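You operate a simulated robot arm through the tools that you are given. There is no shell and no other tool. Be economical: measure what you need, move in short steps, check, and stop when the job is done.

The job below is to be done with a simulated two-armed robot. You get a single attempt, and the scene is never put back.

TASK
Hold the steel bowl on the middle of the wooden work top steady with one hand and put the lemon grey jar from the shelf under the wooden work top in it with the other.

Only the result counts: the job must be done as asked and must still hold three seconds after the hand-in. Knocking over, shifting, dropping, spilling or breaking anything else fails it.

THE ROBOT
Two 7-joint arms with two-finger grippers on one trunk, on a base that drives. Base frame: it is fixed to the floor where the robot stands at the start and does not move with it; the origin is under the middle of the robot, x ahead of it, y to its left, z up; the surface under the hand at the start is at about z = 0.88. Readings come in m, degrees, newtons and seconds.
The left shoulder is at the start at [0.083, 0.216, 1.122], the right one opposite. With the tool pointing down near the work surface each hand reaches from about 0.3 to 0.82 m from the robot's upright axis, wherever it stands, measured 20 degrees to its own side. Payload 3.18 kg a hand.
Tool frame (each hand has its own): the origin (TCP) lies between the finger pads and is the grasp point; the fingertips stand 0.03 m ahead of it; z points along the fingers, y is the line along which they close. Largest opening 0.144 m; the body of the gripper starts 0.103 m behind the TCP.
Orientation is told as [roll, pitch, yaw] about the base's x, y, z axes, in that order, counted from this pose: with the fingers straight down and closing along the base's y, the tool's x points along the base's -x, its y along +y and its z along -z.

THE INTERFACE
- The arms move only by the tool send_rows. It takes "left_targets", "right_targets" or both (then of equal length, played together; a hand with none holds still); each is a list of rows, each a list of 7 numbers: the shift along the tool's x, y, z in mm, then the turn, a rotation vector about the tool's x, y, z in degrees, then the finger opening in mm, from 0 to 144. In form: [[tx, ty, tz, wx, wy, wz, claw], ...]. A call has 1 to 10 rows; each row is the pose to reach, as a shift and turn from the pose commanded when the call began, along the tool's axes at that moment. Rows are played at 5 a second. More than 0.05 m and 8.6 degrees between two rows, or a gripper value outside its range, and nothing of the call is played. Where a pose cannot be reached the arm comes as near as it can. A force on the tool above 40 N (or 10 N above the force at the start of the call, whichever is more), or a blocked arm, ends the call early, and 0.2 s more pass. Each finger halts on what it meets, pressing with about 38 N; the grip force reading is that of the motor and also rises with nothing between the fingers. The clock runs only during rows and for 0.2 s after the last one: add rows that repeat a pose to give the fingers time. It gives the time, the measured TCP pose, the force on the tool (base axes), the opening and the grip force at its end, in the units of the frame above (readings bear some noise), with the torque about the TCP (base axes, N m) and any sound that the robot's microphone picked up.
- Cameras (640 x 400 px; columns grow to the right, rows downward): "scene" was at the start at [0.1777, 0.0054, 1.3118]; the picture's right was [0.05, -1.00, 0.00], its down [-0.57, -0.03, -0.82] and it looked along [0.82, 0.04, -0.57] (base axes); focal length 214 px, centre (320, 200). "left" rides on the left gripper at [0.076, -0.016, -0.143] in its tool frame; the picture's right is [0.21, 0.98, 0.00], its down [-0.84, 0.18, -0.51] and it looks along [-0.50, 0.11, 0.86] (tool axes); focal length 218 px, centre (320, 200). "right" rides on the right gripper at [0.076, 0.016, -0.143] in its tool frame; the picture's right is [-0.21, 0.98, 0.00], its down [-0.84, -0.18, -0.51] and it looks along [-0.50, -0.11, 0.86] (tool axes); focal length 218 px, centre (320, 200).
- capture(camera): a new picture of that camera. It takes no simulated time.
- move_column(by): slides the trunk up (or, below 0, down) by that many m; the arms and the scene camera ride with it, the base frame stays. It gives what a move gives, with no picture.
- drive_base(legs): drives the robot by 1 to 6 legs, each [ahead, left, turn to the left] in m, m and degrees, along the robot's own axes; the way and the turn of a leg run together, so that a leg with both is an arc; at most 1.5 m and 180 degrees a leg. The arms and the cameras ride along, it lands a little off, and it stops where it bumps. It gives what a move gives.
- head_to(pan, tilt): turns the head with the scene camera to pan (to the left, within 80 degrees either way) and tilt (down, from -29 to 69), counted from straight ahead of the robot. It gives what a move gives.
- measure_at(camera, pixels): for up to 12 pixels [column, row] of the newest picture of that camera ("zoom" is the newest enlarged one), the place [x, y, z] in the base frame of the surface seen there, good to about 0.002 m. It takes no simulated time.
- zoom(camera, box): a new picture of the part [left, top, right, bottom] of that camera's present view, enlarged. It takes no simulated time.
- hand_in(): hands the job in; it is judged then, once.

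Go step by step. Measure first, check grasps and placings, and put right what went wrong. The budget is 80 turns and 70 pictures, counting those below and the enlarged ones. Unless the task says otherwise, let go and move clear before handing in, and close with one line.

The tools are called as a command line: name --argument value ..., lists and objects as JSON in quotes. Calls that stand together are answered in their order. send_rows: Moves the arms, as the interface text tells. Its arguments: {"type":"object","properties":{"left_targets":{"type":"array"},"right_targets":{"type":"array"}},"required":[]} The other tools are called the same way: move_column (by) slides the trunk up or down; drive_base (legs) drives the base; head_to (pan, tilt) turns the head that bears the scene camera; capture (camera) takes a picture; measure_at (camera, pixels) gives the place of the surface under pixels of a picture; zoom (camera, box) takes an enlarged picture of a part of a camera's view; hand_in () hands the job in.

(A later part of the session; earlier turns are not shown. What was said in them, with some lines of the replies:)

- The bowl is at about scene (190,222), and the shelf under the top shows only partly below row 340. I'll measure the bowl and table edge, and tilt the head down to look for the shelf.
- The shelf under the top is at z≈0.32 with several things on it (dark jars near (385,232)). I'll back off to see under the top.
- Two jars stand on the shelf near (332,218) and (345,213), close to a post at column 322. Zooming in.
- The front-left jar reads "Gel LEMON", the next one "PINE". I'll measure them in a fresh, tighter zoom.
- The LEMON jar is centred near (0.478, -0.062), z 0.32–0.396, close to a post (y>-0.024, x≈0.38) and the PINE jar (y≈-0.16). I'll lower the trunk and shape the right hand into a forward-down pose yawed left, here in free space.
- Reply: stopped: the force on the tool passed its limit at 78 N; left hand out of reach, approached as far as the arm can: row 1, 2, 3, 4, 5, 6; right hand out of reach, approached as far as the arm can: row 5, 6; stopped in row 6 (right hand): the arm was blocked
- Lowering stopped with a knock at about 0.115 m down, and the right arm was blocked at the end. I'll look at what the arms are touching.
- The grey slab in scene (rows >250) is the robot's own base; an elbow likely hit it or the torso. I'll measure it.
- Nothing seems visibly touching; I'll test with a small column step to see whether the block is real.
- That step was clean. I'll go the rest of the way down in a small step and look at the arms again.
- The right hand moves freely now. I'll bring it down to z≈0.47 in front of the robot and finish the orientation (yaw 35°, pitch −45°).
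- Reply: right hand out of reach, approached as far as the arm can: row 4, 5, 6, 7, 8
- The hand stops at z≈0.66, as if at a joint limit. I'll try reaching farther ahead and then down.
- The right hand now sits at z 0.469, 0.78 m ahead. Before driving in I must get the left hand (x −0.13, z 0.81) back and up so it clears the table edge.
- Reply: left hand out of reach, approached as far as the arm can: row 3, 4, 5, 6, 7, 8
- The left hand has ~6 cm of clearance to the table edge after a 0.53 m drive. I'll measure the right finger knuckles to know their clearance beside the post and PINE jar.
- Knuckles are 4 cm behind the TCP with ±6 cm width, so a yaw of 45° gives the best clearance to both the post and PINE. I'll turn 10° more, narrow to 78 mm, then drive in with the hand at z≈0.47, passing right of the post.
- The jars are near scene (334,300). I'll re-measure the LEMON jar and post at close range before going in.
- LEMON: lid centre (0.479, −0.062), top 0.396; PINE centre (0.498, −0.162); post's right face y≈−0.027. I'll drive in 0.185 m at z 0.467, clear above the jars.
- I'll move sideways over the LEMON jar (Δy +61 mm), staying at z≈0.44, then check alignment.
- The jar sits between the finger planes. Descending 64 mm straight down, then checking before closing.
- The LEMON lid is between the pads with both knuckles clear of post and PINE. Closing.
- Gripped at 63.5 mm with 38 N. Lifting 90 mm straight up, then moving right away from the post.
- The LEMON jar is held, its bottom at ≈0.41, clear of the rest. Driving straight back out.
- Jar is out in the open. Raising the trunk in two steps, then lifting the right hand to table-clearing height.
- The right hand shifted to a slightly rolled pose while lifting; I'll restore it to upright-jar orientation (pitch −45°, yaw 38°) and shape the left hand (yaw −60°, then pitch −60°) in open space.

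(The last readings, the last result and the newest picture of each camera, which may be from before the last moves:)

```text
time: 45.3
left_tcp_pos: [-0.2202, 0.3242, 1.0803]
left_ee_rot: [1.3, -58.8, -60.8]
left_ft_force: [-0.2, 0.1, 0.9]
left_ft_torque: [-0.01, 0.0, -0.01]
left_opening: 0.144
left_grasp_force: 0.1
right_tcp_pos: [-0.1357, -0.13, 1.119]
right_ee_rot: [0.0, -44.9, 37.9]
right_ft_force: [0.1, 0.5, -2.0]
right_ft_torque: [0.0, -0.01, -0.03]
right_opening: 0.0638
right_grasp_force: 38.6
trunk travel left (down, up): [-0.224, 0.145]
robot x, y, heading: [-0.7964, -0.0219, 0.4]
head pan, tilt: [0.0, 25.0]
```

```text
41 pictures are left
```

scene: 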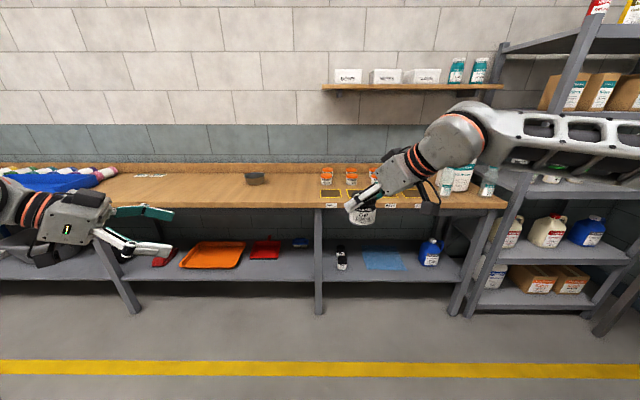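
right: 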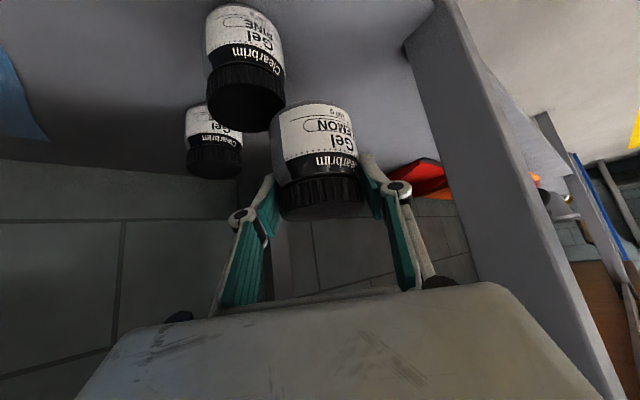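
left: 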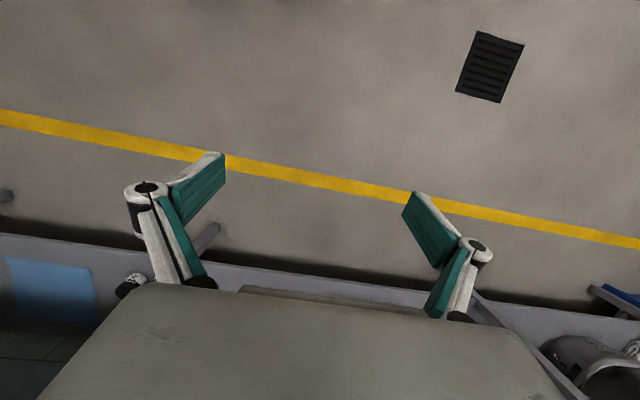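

Both hands are shaped; the jar hangs upright. I'll shift left 0.40 m, then advance to face the bowl.

drive_base --legs '[[0, 0.4, 0], [0.66, 0, 0]]'

head_to --pan 0 --tilt 40

capture --camera "scene"

```text
time: 52.6
left_tcp_pos: [0.4323, 0.7009, 1.0803]
left_ee_rot: [1.1, -58.5, -62.4]
left_ft_force: [1.0, -1.2, -0.6]
left_ft_torque: [0.0, -0.04, -0.03]
left_opening: 0.1438
left_grasp_force: 0.0
right_tcp_pos: [0.5042, 0.2455, 1.1187]
right_ee_rot: [0.1, -44.8, 36.2]
right_ft_force: [0.1, 0.4, -2.4]
right_ft_torque: [0.02, 0.03, 0.02]
right_opening: 0.0636
right_grasp_force: 37.4
trunk travel left (down, up): [-0.224, 0.145]
robot x, y, heading: [-0.1493, 0.3721, -1.3]
head pan, tilt: [0.0, 25.0]
```

```text
time: 53.4
left_tcp_pos: [0.4319, 0.7019, 1.0801]
left_ee_rot: [1.2, -58.7, -62.4]
left_ft_force: [0.0, 0.4, -0.5]
left_ft_torque: [0.02, 0.02, 0.02]
left_opening: 0.1439
left_grasp_force: 0.0
right_tcp_pos: [0.5034, 0.2464, 1.1189]
right_ee_rot: [-0.1, -45.0, 36.2]
right_ft_force: [0.0, 0.8, -1.8]
right_ft_torque: [-0.04, 0.01, 0.01]
right_opening: 0.0638
right_grasp_force: 38.5
trunk travel left (down, up): [-0.224, 0.145]
robot x, y, heading: [-0.1495, 0.3696, -1.4]
head pan, tilt: [0.0, 40.0]
```

```text
40 pictures are left
```

scene: 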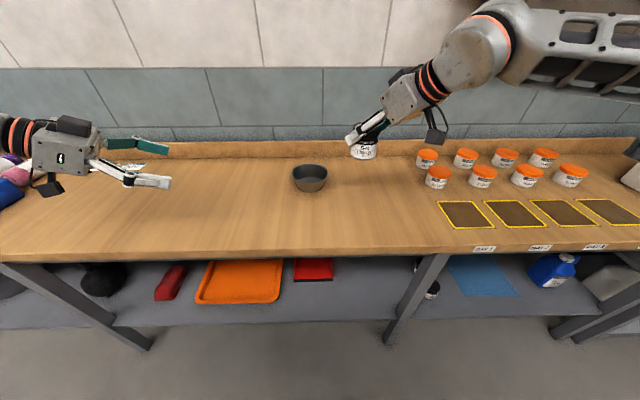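

The bowl is straight ahead at (310,178). Advancing 0.13 m more, then measuring it closely.

drive_base --legs '[[0.12, 0, 0]]'

zoom --camera "scene" --box '[256, 165, 384, 245]'

```text
time: 54.6
left_tcp_pos: [0.5498, 0.6988, 1.081]
left_ee_rot: [1.1, -58.6, -62.3]
left_ft_force: [0.5, -0.4, 0.3]
left_ft_torque: [-0.04, 0.04, -0.05]
left_opening: 0.1439
left_grasp_force: 0.1
right_tcp_pos: [0.621, 0.243, 1.117]
right_ee_rot: [0.1, -44.9, 36.2]
right_ft_force: [0.7, 0.1, -2.9]
right_ft_torque: [0.03, 0.0, 0.0]
right_opening: 0.0637
right_grasp_force: 37.6
trunk travel left (down, up): [-0.224, 0.145]
robot x, y, heading: [-0.036, 0.3705, -1.2]
head pan, tilt: [0.0, 40.0]
```

```text
5.00 times, centred on (320, 205) of scene
```

zoom: 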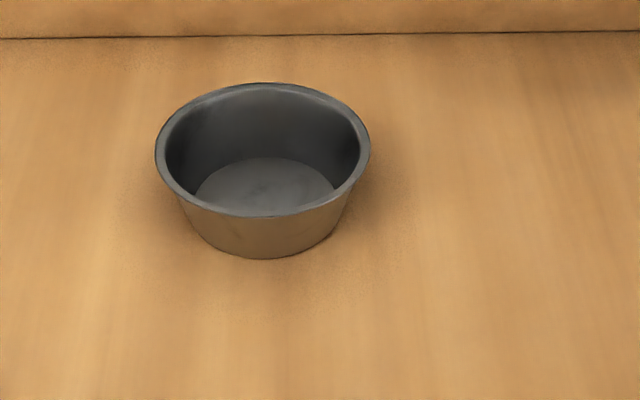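

measure_at --camera "zoom" --pixels '[[158, 150], [367, 150], [262, 84], [262, 214], [262, 185], [200, 188], [330, 186], [262, 162], [190, 215], [345, 205], [262, 257], [262, 235]]'

```text
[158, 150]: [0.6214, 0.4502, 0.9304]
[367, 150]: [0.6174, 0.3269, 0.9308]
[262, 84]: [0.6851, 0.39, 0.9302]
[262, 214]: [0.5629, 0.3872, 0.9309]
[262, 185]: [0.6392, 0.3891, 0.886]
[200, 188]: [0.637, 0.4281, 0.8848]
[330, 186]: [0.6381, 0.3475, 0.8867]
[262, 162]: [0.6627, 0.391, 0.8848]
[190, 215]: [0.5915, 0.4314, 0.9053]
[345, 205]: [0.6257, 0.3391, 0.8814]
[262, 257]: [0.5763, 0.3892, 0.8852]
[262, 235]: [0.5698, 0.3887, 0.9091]
```

Bowl: centre (0.624, 0.389), rim Ø≈0.124 at z 0.931, floor z≈0.885. To keep the two grippers apart, I'll turn the left hand to come from +y (yaw −88°, pitch −50°) and the right to yaw ≈60°.

send_rows --left_targets '[[0, 0, 0, 5.5, 0, 3.4, 144], [0, 0, 0, 11.1, 0, 6.8, 144], [0, 0, 0, 16.7, 0, 10.2, 144], [0, 0, 0, 22.2, 0, 13.5, 144], [0, 0, 0, 22.2, 0, 13.5, 144]]' --right_targets '[[0, 0, 0, -4.2, 0, -4.2, 40], [0, 0, 0, -8.5, 0, -8.5, 40], [0, 0, 0, -12.7, 0, -12.7, 40], [0, 0, 0, -17, 0, -17, 40], [0, 0, 0, -17, 0, -17, 40]]'

send_rows --left_targets '[[0, 0, 0, 0, 4.3, 0, 144], [0, 0, 0, 0, 8.5, 0, 144], [0, 0, 0, 0, 8.5, 0, 144]]'

```text
time: 55.8
left_tcp_pos: [0.5471, 0.7001, 1.0795]
left_ee_rot: [1.1, -58.4, -88.3]
left_ft_force: [0.0, -0.2, 1.2]
left_ft_torque: [-0.01, 0.01, 0.01]
left_opening: 0.1443
left_grasp_force: 0.1
right_tcp_pos: [0.6205, 0.2456, 1.118]
right_ee_rot: [0.0, -44.9, 42.0]
right_ft_force: [-0.5, 0.6, -1.0]
right_ft_torque: [-0.02, 0.0, 0.01]
right_opening: 0.0639
right_grasp_force: 38.2
right hand out of reach, approached as far as the arm can: row 2, 3, 4, 5
trunk travel left (down, up): [-0.224, 0.145]
robot x, y, heading: [-0.0306, 0.3683, -1.2]
head pan, tilt: [0.0, 40.0]
```

```text
time: 56.6
left_tcp_pos: [0.5494, 0.6998, 1.0804]
left_ee_rot: [0.8, -49.8, -88.0]
left_ft_force: [-0.3, 0.7, 0.1]
left_ft_torque: [0.03, -0.01, -0.02]
left_opening: 0.1441
left_grasp_force: 0.0
right_tcp_pos: [0.6207, 0.2444, 1.1164]
right_ee_rot: [0.0, -44.9, 42.0]
right_ft_force: [0.4, 0.7, -2.3]
right_ft_torque: [-0.02, 0.01, -0.01]
right_opening: 0.0639
right_grasp_force: 38.4
trunk travel left (down, up): [-0.224, 0.145]
robot x, y, heading: [-0.0335, 0.367, -1.1]
head pan, tilt: [0.0, 40.0]
```

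Left hand is as wanted (pitch −50°, yaw −88°); right stops at yaw 42°, acceptable. Moving the left hand to hover above the bowl, 10 cm over the grasp height.

send_rows --left_targets '[[-22, 9, 37, 0, 0, 0, 144], [-44, 17, 75, 0, 0, 0, 144], [-66, 26, 112, 0, 0, 0, 144], [-88, 34, 149, 0, 0, 0, 144], [-110, 43, 186, 0, 0, 0, 144], [-132, 52, 224, 0, 0, 0, 144], [-154, 60, 261, 0, 0, 0, 144], [-154, 60, 261, 0, 0, 0, 144]]'

capture --camera "scene"

capture --camera "left"

```text
time: 58.4
left_tcp_pos: [0.6234, 0.4052, 1.0285]
left_ee_rot: [0.9, -49.9, -87.9]
left_ft_force: [0.1, 0.3, -0.1]
left_ft_torque: [-0.01, 0.04, 0.03]
left_opening: 0.1441
left_grasp_force: 0.0
right_tcp_pos: [0.6193, 0.2444, 1.117]
right_ee_rot: [-0.1, -44.9, 42.1]
right_ft_force: [0.4, 1.1, -2.3]
right_ft_torque: [-0.05, 0.01, 0.01]
right_opening: 0.0637
right_grasp_force: 38.7
trunk travel left (down, up): [-0.224, 0.145]
robot x, y, heading: [-0.0331, 0.3637, -1.2]
head pan, tilt: [0.0, 40.0]
```

```text
38 pictures are left
```

scene: 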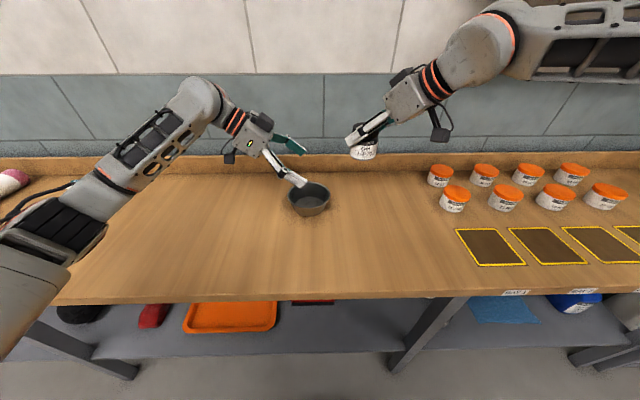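

```text
37 pictures are left
```

left: 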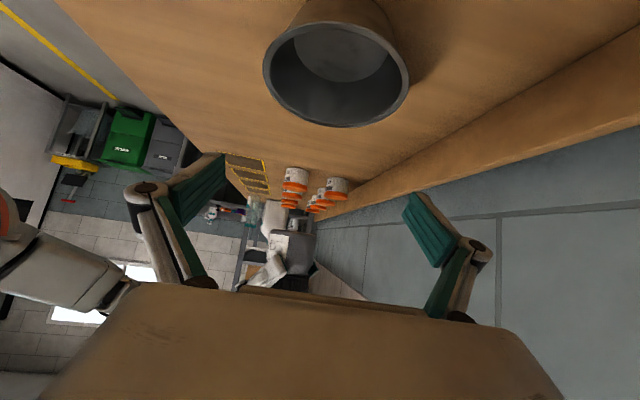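

Left hand hovers correctly over the bowl. Lowering it 96 mm so the pads straddle the rim.

send_rows --left_targets '[[24, 0, 21, 0, 0, 0, 144], [48, 0, 42, 0, 0, 0, 144], [73, 0, 63, 0, 0, 0, 144], [73, 0, 63, 0, 0, 0, 144]]'

zoom --camera "scene" --box '[240, 140, 384, 230]'

capture --camera "left"

```text
time: 59.4
left_tcp_pos: [0.625, 0.404, 0.9334]
left_ee_rot: [0.8, -49.9, -88.0]
left_ft_force: [-0.1, 1.0, -0.1]
left_ft_torque: [0.0, 0.01, 0.02]
left_opening: 0.144
left_grasp_force: 0.1
right_tcp_pos: [0.6205, 0.2441, 1.1165]
right_ee_rot: [0.0, -44.9, 42.0]
right_ft_force: [-0.7, 0.0, -1.9]
right_ft_torque: [0.03, 0.02, -0.01]
right_opening: 0.0637
right_grasp_force: 38.9
trunk travel left (down, up): [-0.224, 0.145]
robot x, y, heading: [-0.0331, 0.3694, -1.4]
head pan, tilt: [0.0, 40.0]
```

```text
4.44 times, centred on (312, 185) of scene
```

zoom: 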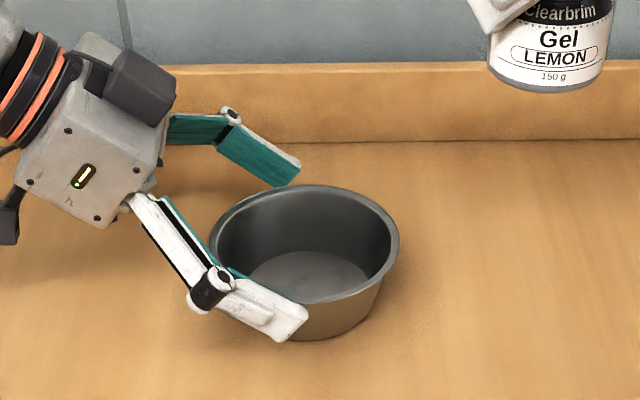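

```text
35 pictures are left
```

left: 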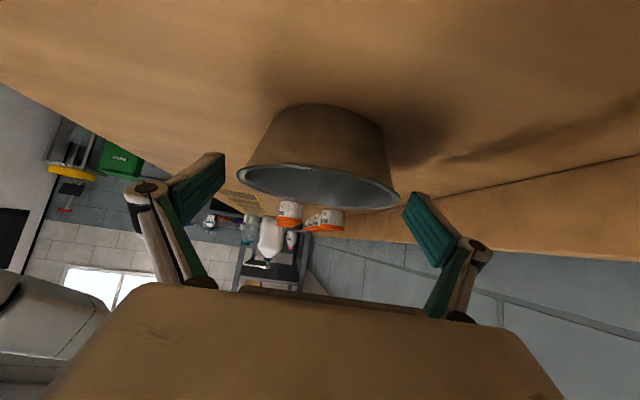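

The fingers straddle the rim evenly, tips just past its middle. I'll advance 5 mm along the tool and close gently.

send_rows --left_targets '[[0, 0, 5, 0, 0, 0, 144], [0, 0, 5, 0, 0, 0, 134], [0, 0, 5, 0, 0, 0, 126], [0, 0, 5, 0, 0, 0, 120], [0, 0, 5, 0, 0, 0, 115], [0, 0, 5, 0, 0, 0, 115]]'

zoom --camera "scene" --box '[240, 140, 384, 230]'

measure_at --camera "zoom" --pixels '[[395, 245], [305, 190], [305, 297], [310, 265], [345, 290], [207, 275], [215, 285], [305, 320], [290, 305], [225, 275]]'

```text
time: 60.8
left_tcp_pos: [0.6262, 0.3991, 0.9306]
left_ee_rot: [0.8, -49.9, -88.0]
left_ft_force: [1.1, 0.3, 1.0]
left_ft_torque: [0.04, -0.16, 0.03]
left_opening: 0.1239
left_grasp_force: 37.8
right_tcp_pos: [0.6203, 0.244, 1.1174]
right_ee_rot: [0.0, -45.0, 41.9]
right_ft_force: [-0.7, -0.3, -1.9]
right_ft_torque: [0.01, 0.0, 0.02]
right_opening: 0.0638
right_grasp_force: 37.6
trunk travel left (down, up): [-0.224, 0.145]
robot x, y, heading: [-0.0319, 0.3689, -1.5]
head pan, tilt: [0.0, 40.0]
```

```text
4.44 times, centred on (312, 185) of scene
```

zoom: 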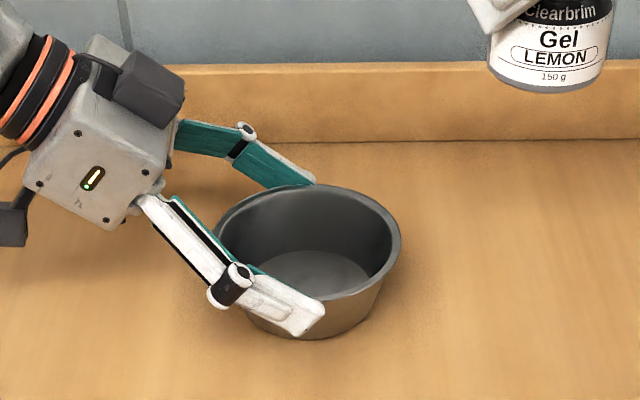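

```text
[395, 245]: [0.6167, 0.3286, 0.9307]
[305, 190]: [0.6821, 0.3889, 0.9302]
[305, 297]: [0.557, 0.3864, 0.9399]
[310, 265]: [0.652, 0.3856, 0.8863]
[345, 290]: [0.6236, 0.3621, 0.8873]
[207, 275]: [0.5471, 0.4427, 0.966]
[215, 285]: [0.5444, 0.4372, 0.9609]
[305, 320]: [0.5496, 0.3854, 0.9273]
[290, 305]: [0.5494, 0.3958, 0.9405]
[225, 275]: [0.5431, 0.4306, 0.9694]
```

The bowl is gripped at 124 mm and hasn't moved. I'll bring the jar over the bowl, hovering with its bottom near z 1.0, and check.

send_rows --right_targets '[[-15, 25, 15, 0, 0, 0, 40], [-35, 50, 35, 0, 0, 0, 40], [-52, 75, 55, 0, 0, 0, 40], [-70, 100, 70, 0, 0, 0, 40], [-28, 100, 112, 0, 0, 0, 40], [-28, 100, 112, 0, 0, 0, 40]]'

zoom --camera "scene" --box '[240, 120, 400, 220]'

capture --camera "right"

capture --camera "left"

```text
refused: row 5 steps farther than a row can; nothing moved
```

```text
4.00 times, centred on (320, 170) of scene
```

zoom: 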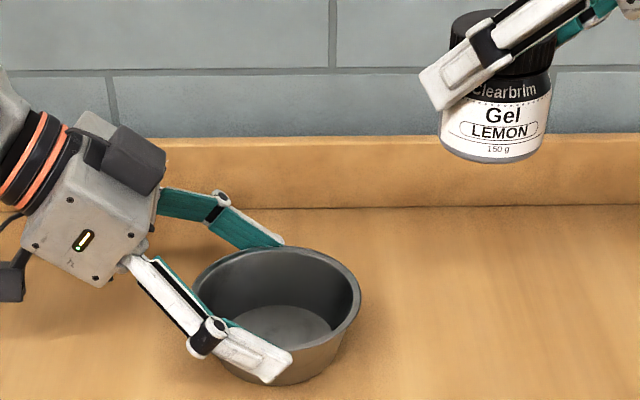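

```text
32 pictures are left
```

right: 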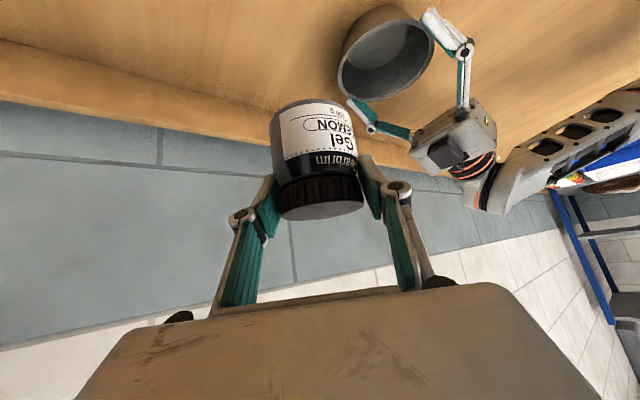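

```text
31 pictures are left
```

left: 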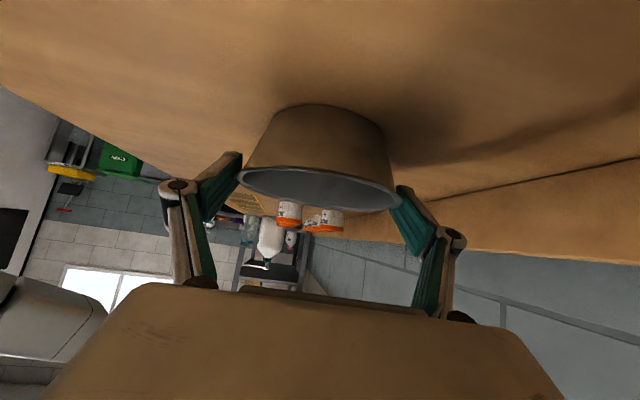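

The row step was too long, so nothing moved; the jar hangs upright in the grip. Resending with smaller steps.

send_rows --right_targets '[[-15, 25, 15, 0, 0, 0, 40], [-35, 50, 35, 0, 0, 0, 40], [-52, 75, 55, 0, 0, 0, 40], [-70, 100, 70, 0, 0, 0, 40], [-50, 100, 90, 0, 0, 0, 40], [-28, 100, 112, 0, 0, 0, 40], [-28, 100, 112, 0, 0, 0, 40]]'

zoom --camera "scene" --box '[240, 120, 400, 220]'

capture --camera "right"

```text
time: 62.4
left_tcp_pos: [0.6247, 0.3977, 0.9313]
left_ee_rot: [0.8, -49.9, -88.0]
left_ft_force: [-0.5, -0.6, 0.3]
left_ft_torque: [-0.02, -0.14, -0.01]
left_opening: 0.1237
left_grasp_force: 38.5
right_tcp_pos: [0.6294, 0.3857, 1.0577]
right_ee_rot: [0.0, -45.0, 42.2]
right_ft_force: [0.5, -0.3, -2.3]
right_ft_torque: [0.02, 0.0, -0.04]
right_opening: 0.0639
right_grasp_force: 38.1
trunk travel left (down, up): [-0.224, 0.145]
robot x, y, heading: [-0.037, 0.3697, -1.5]
head pan, tilt: [0.0, 40.0]
```

```text
4.00 times, centred on (320, 170) of scene
```

zoom: 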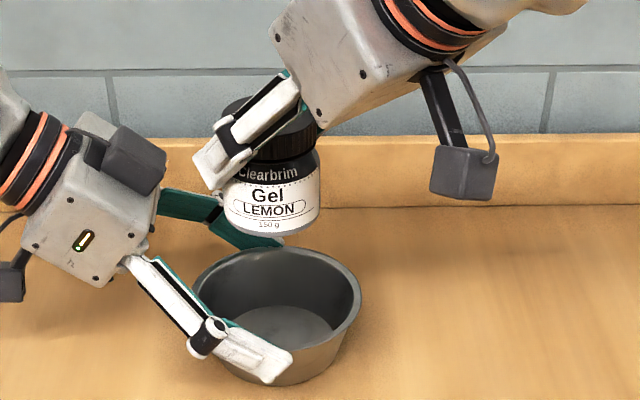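

```text
29 pictures are left
```

right: 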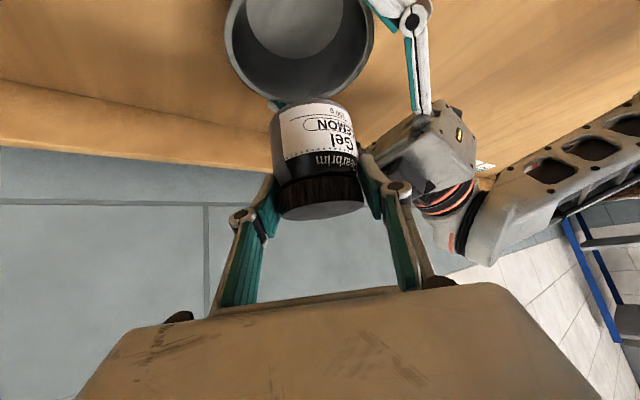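

The jar is over the bowl. Before lowering, I'll measure the left gripper's nearest parts (zoom (150,150)) against the right fingers, and the jar's bottom.

measure_at --camera "zoom" --pixels '[[155, 160], [125, 135], [160, 185], [118, 115], [200, 160], [225, 120], [270, 228], [318, 215], [225, 210], [270, 185], [140, 240], [460, 190]]'

measure_at --camera "right" --pixels '[[380, 150], [430, 110], [470, 140], [400, 170], [318, 205], [305, 60], [300, 95], [410, 20]]'

```text
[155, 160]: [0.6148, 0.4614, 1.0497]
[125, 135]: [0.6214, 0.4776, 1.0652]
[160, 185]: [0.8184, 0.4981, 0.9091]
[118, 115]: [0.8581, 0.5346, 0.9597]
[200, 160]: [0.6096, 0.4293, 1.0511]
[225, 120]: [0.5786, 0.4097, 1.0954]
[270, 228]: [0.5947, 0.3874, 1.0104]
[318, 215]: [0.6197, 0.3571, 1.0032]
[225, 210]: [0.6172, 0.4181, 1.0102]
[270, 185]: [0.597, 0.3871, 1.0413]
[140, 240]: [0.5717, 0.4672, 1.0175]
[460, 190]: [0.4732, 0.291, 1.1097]
```

```text
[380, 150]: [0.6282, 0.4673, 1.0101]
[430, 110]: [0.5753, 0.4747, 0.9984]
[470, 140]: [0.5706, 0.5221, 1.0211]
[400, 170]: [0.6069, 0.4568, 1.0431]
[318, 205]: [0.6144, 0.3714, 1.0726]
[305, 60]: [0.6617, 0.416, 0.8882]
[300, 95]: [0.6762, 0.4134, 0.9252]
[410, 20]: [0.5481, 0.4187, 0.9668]
```

Clearances are fine (≥25 mm). The jar centre is (0.626–0.629, 0.387), bottom ≈1.00. I'll shift 5 mm toward −x and lower 105 mm, leaving about 8 mm.

send_rows --right_targets '[[2.6, 3.3, -2.6, 0, 0, 0, 40], [20, 3.3, 15, 0, 0, 0, 40], [38, 3.3, 33, 0, 0, 0, 40], [55, 3.3, 50, 0, 0, 0, 40], [68, 3.3, 63, 0, 0, 0, 40], [77, 3.3, 71.6, 0, 0, 0, 40], [77, 3.3, 71.6, 0, 0, 0, 40]]'

zoom --camera "scene" --box '[240, 120, 400, 220]'

capture --camera "right"

```text
time: 64.0
left_tcp_pos: [0.6262, 0.3982, 0.931]
left_ee_rot: [0.8, -50.0, -88.0]
left_ft_force: [-0.4, -0.3, 1.0]
left_ft_torque: [-0.01, -0.15, 0.0]
left_opening: 0.1233
left_grasp_force: 38.0
right_tcp_pos: [0.6232, 0.3839, 0.954]
right_ee_rot: [0.0, -44.9, 42.0]
right_ft_force: [-0.2, 0.7, -1.6]
right_ft_torque: [-0.01, -0.02, -0.02]
right_opening: 0.064
right_grasp_force: 37.8
trunk travel left (down, up): [-0.224, 0.145]
robot x, y, heading: [-0.0401, 0.3701, -1.2]
head pan, tilt: [0.0, 40.0]
```

```text
4.00 times, centred on (320, 170) of scene
```

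zoom: 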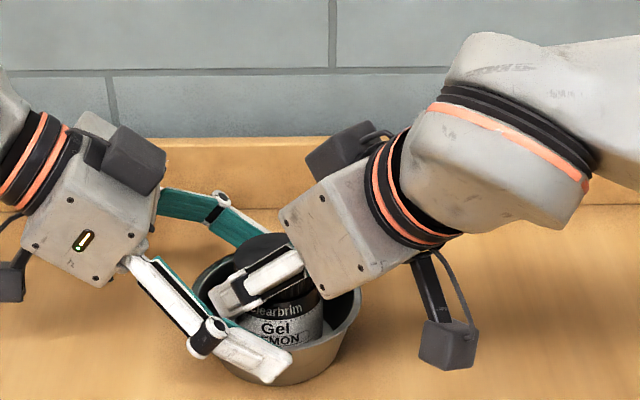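

```text
27 pictures are left
```

right: 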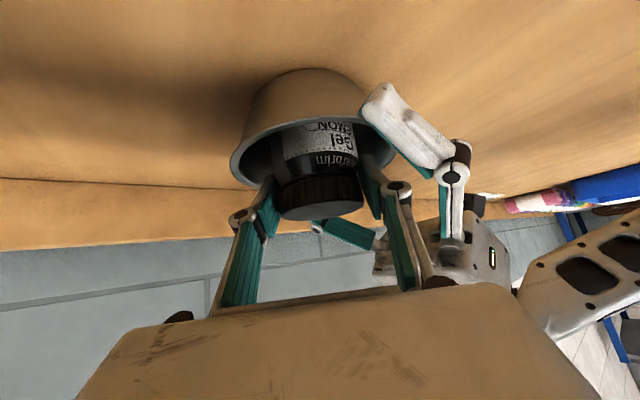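

The jar is inside the bowl, no contact yet. Lowering 8 mm in small steps while watching force.

send_rows --right_targets '[[2, 0, 2, 0, 0, 0, 40], [4, 0, 4, 0, 0, 0, 40], [5.7, 0, 5.7, 0, 0, 0, 40], [5.7, 0, 5.7, 0, 0, 0, 40]]'

```text
time: 65.0
left_tcp_pos: [0.6264, 0.398, 0.9307]
left_ee_rot: [0.9, -50.0, -88.1]
left_ft_force: [0.3, -0.9, -0.3]
left_ft_torque: [-0.02, -0.44, -0.05]
left_opening: 0.1236
left_grasp_force: 38.3
right_tcp_pos: [0.6223, 0.3838, 0.9456]
right_ee_rot: [0.0, -45.0, 42.1]
right_ft_force: [0.9, 0.4, 2.9]
right_ft_torque: [-0.04, 0.02, -0.02]
right_opening: 0.0638
right_grasp_force: 38.0
trunk travel left (down, up): [-0.224, 0.145]
robot x, y, heading: [-0.0329, 0.3681, -1.2]
head pan, tilt: [0.0, 40.0]
```

The vertical force went from −2 to +3 N: the jar touches the bowl floor. Releasing by opening to 74 mm.

send_rows --right_targets '[[0, 0, 0, 0, 0, 0, 62], [0, 0, 0, 0, 0, 0, 66], [0, 0, 0, 0, 0, 0, 70], [0, 0, 0, 0, 0, 0, 74], [0, 0, 0, 0, 0, 0, 74]]'

capture --camera "right"

zoom --camera "scene" --box '[240, 120, 400, 220]'

```text
time: 66.2
left_tcp_pos: [0.626, 0.3986, 0.9299]
left_ee_rot: [0.8, -49.9, -88.0]
left_ft_force: [0.7, -0.1, 0.0]
left_ft_torque: [0.02, -0.2, 0.02]
left_opening: 0.1234
left_grasp_force: 37.6
right_tcp_pos: [0.6222, 0.3828, 0.9451]
right_ee_rot: [-0.1, -44.9, 42.0]
right_ft_force: [0.2, -0.8, -0.4]
right_ft_torque: [0.02, -0.01, 0.05]
right_opening: 0.074
right_grasp_force: 0.1
trunk travel left (down, up): [-0.224, 0.145]
robot x, y, heading: [-0.0365, 0.3703, -1.4]
head pan, tilt: [0.0, 40.0]
```

```text
26 pictures are left
```

right: 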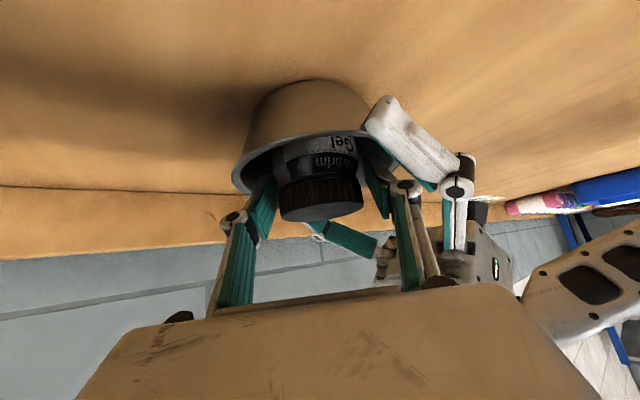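

```text
4.00 times, centred on (320, 170) of scene
```

zoom: 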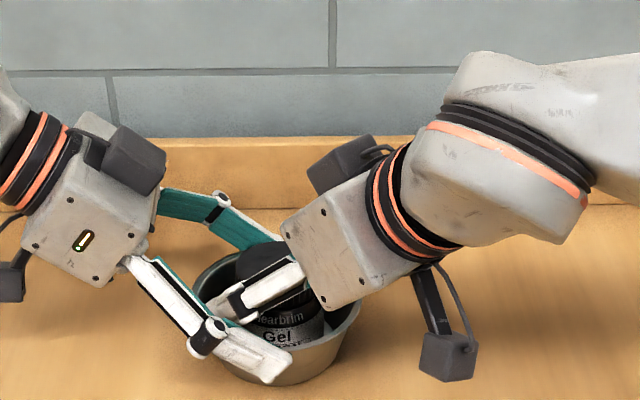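

The jar is released and standing in the bowl (grip 0.1 N). Lifting the right hand straight up, then away to the right.

send_rows --right_targets '[[-5, 0, -5, 0, 0, 0, 74], [-18, 0, -18, 0, 0, 0, 74], [-40, 0, -40, 0, 0, 0, 74], [-65, 0, -65, 0, 0, 0, 74], [-90, 0, -90, 0, 0, 0, 74], [-70, -31, -110, 0, 0, 0, 74], [-50, -62, -130, 0, 0, 0, 74], [-28, -100, -152, 0, 0, 0, 74]]'

zoom --camera "scene" --box '[240, 120, 400, 220]'

```text
time: 68.0
left_tcp_pos: [0.6261, 0.3976, 0.9301]
left_ee_rot: [0.8, -49.9, -88.0]
left_ft_force: [-0.2, -1.6, 0.3]
left_ft_torque: [-0.08, -0.15, -0.06]
left_opening: 0.1232
left_grasp_force: 37.6
right_tcp_pos: [0.6242, 0.2498, 1.0749]
right_ee_rot: [0.0, -44.8, 42.0]
right_ft_force: [0.4, 0.2, 0.2]
right_ft_torque: [0.0, -0.03, 0.01]
right_opening: 0.0738
right_grasp_force: 0.1
trunk travel left (down, up): [-0.224, 0.145]
robot x, y, heading: [-0.0332, 0.3664, -1.5]
head pan, tilt: [0.0, 40.0]
```

```text
4.00 times, centred on (320, 170) of scene
```

zoom: 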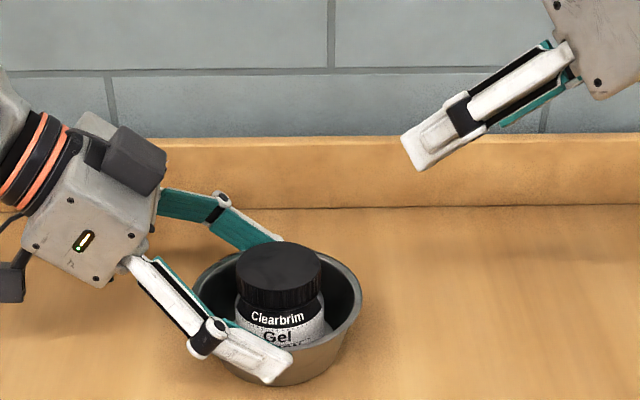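

The jar stands upright in the bowl, right hand clear. Now opening the left hand and lifting it off, then backing away.

send_rows --left_targets '[[0, 0, 0, 0, 0, 0, 128], [0, 0, 0, 0, 0, 0, 136], [0, 0, 0, 0, 0, 0, 144], [0, 0, 0, 0, 0, 0, 144], [-8, 0, -6, 0, 0, 0, 144], [-30, 0, -26, 0, 0, 0, 144], [-61, 0, -52, 0, 0, 0, 144], [-92, 0, -78, 0, 0, 0, 144], [-92, 0, -118, 0, 0, 0, 144], [-92, 0, -158, 0, 0, 0, 144]]'

zoom --camera "scene" --box '[240, 120, 400, 220]'

measure_at --camera "zoom" --pixels '[[278, 246], [278, 285], [238, 268], [320, 268], [198, 300], [360, 300], [278, 380]]'

capture --camera "scene"

```text
time: 70.2
left_tcp_pos: [0.6197, 0.4626, 1.1022]
left_ee_rot: [1.0, -49.9, -88.2]
left_ft_force: [0.2, -0.1, 0.8]
left_ft_torque: [-0.01, 0.02, 0.03]
left_opening: 0.1441
left_grasp_force: 0.2
right_tcp_pos: [0.6248, 0.2499, 1.0774]
right_ee_rot: [-0.1, -45.0, 42.1]
right_ft_force: [0.0, -0.1, 0.8]
right_ft_torque: [-0.03, 0.01, -0.04]
right_opening: 0.0738
right_grasp_force: 0.1
trunk travel left (down, up): [-0.224, 0.145]
robot x, y, heading: [-0.0329, 0.3669, -1.4]
head pan, tilt: [0.0, 40.0]
```

```text
4.00 times, centred on (320, 170) of scene
```

zoom: 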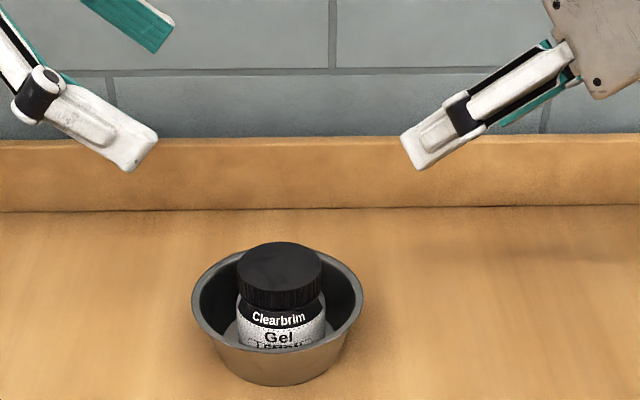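

```text
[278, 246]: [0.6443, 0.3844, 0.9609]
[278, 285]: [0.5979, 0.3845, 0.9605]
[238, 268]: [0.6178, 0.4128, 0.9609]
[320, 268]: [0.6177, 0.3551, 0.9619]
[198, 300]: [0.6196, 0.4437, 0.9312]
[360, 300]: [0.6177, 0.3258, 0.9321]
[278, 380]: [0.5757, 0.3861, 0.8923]
```

```text
22 pictures are left
```

scene: 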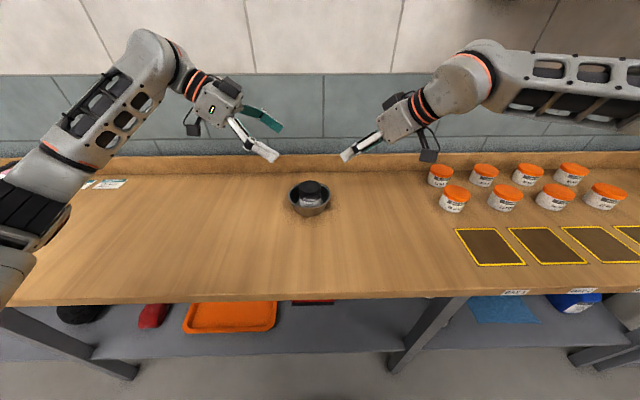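

The jar stands upright in the bowl (lid level at z 0.961), the bowl is within 2–3 mm of where it was, and both hands are open and clear. Handing in.

hand_in

```text
The job is handed in.
```

The LEMON jar is standing upright in the steel bowl. The left hand held the bowl while the right hand placed the jar, and both hands then let go and moved clear. Nothing else was seen to move, though I took no close-up of the other jars on the shelf afterwards.
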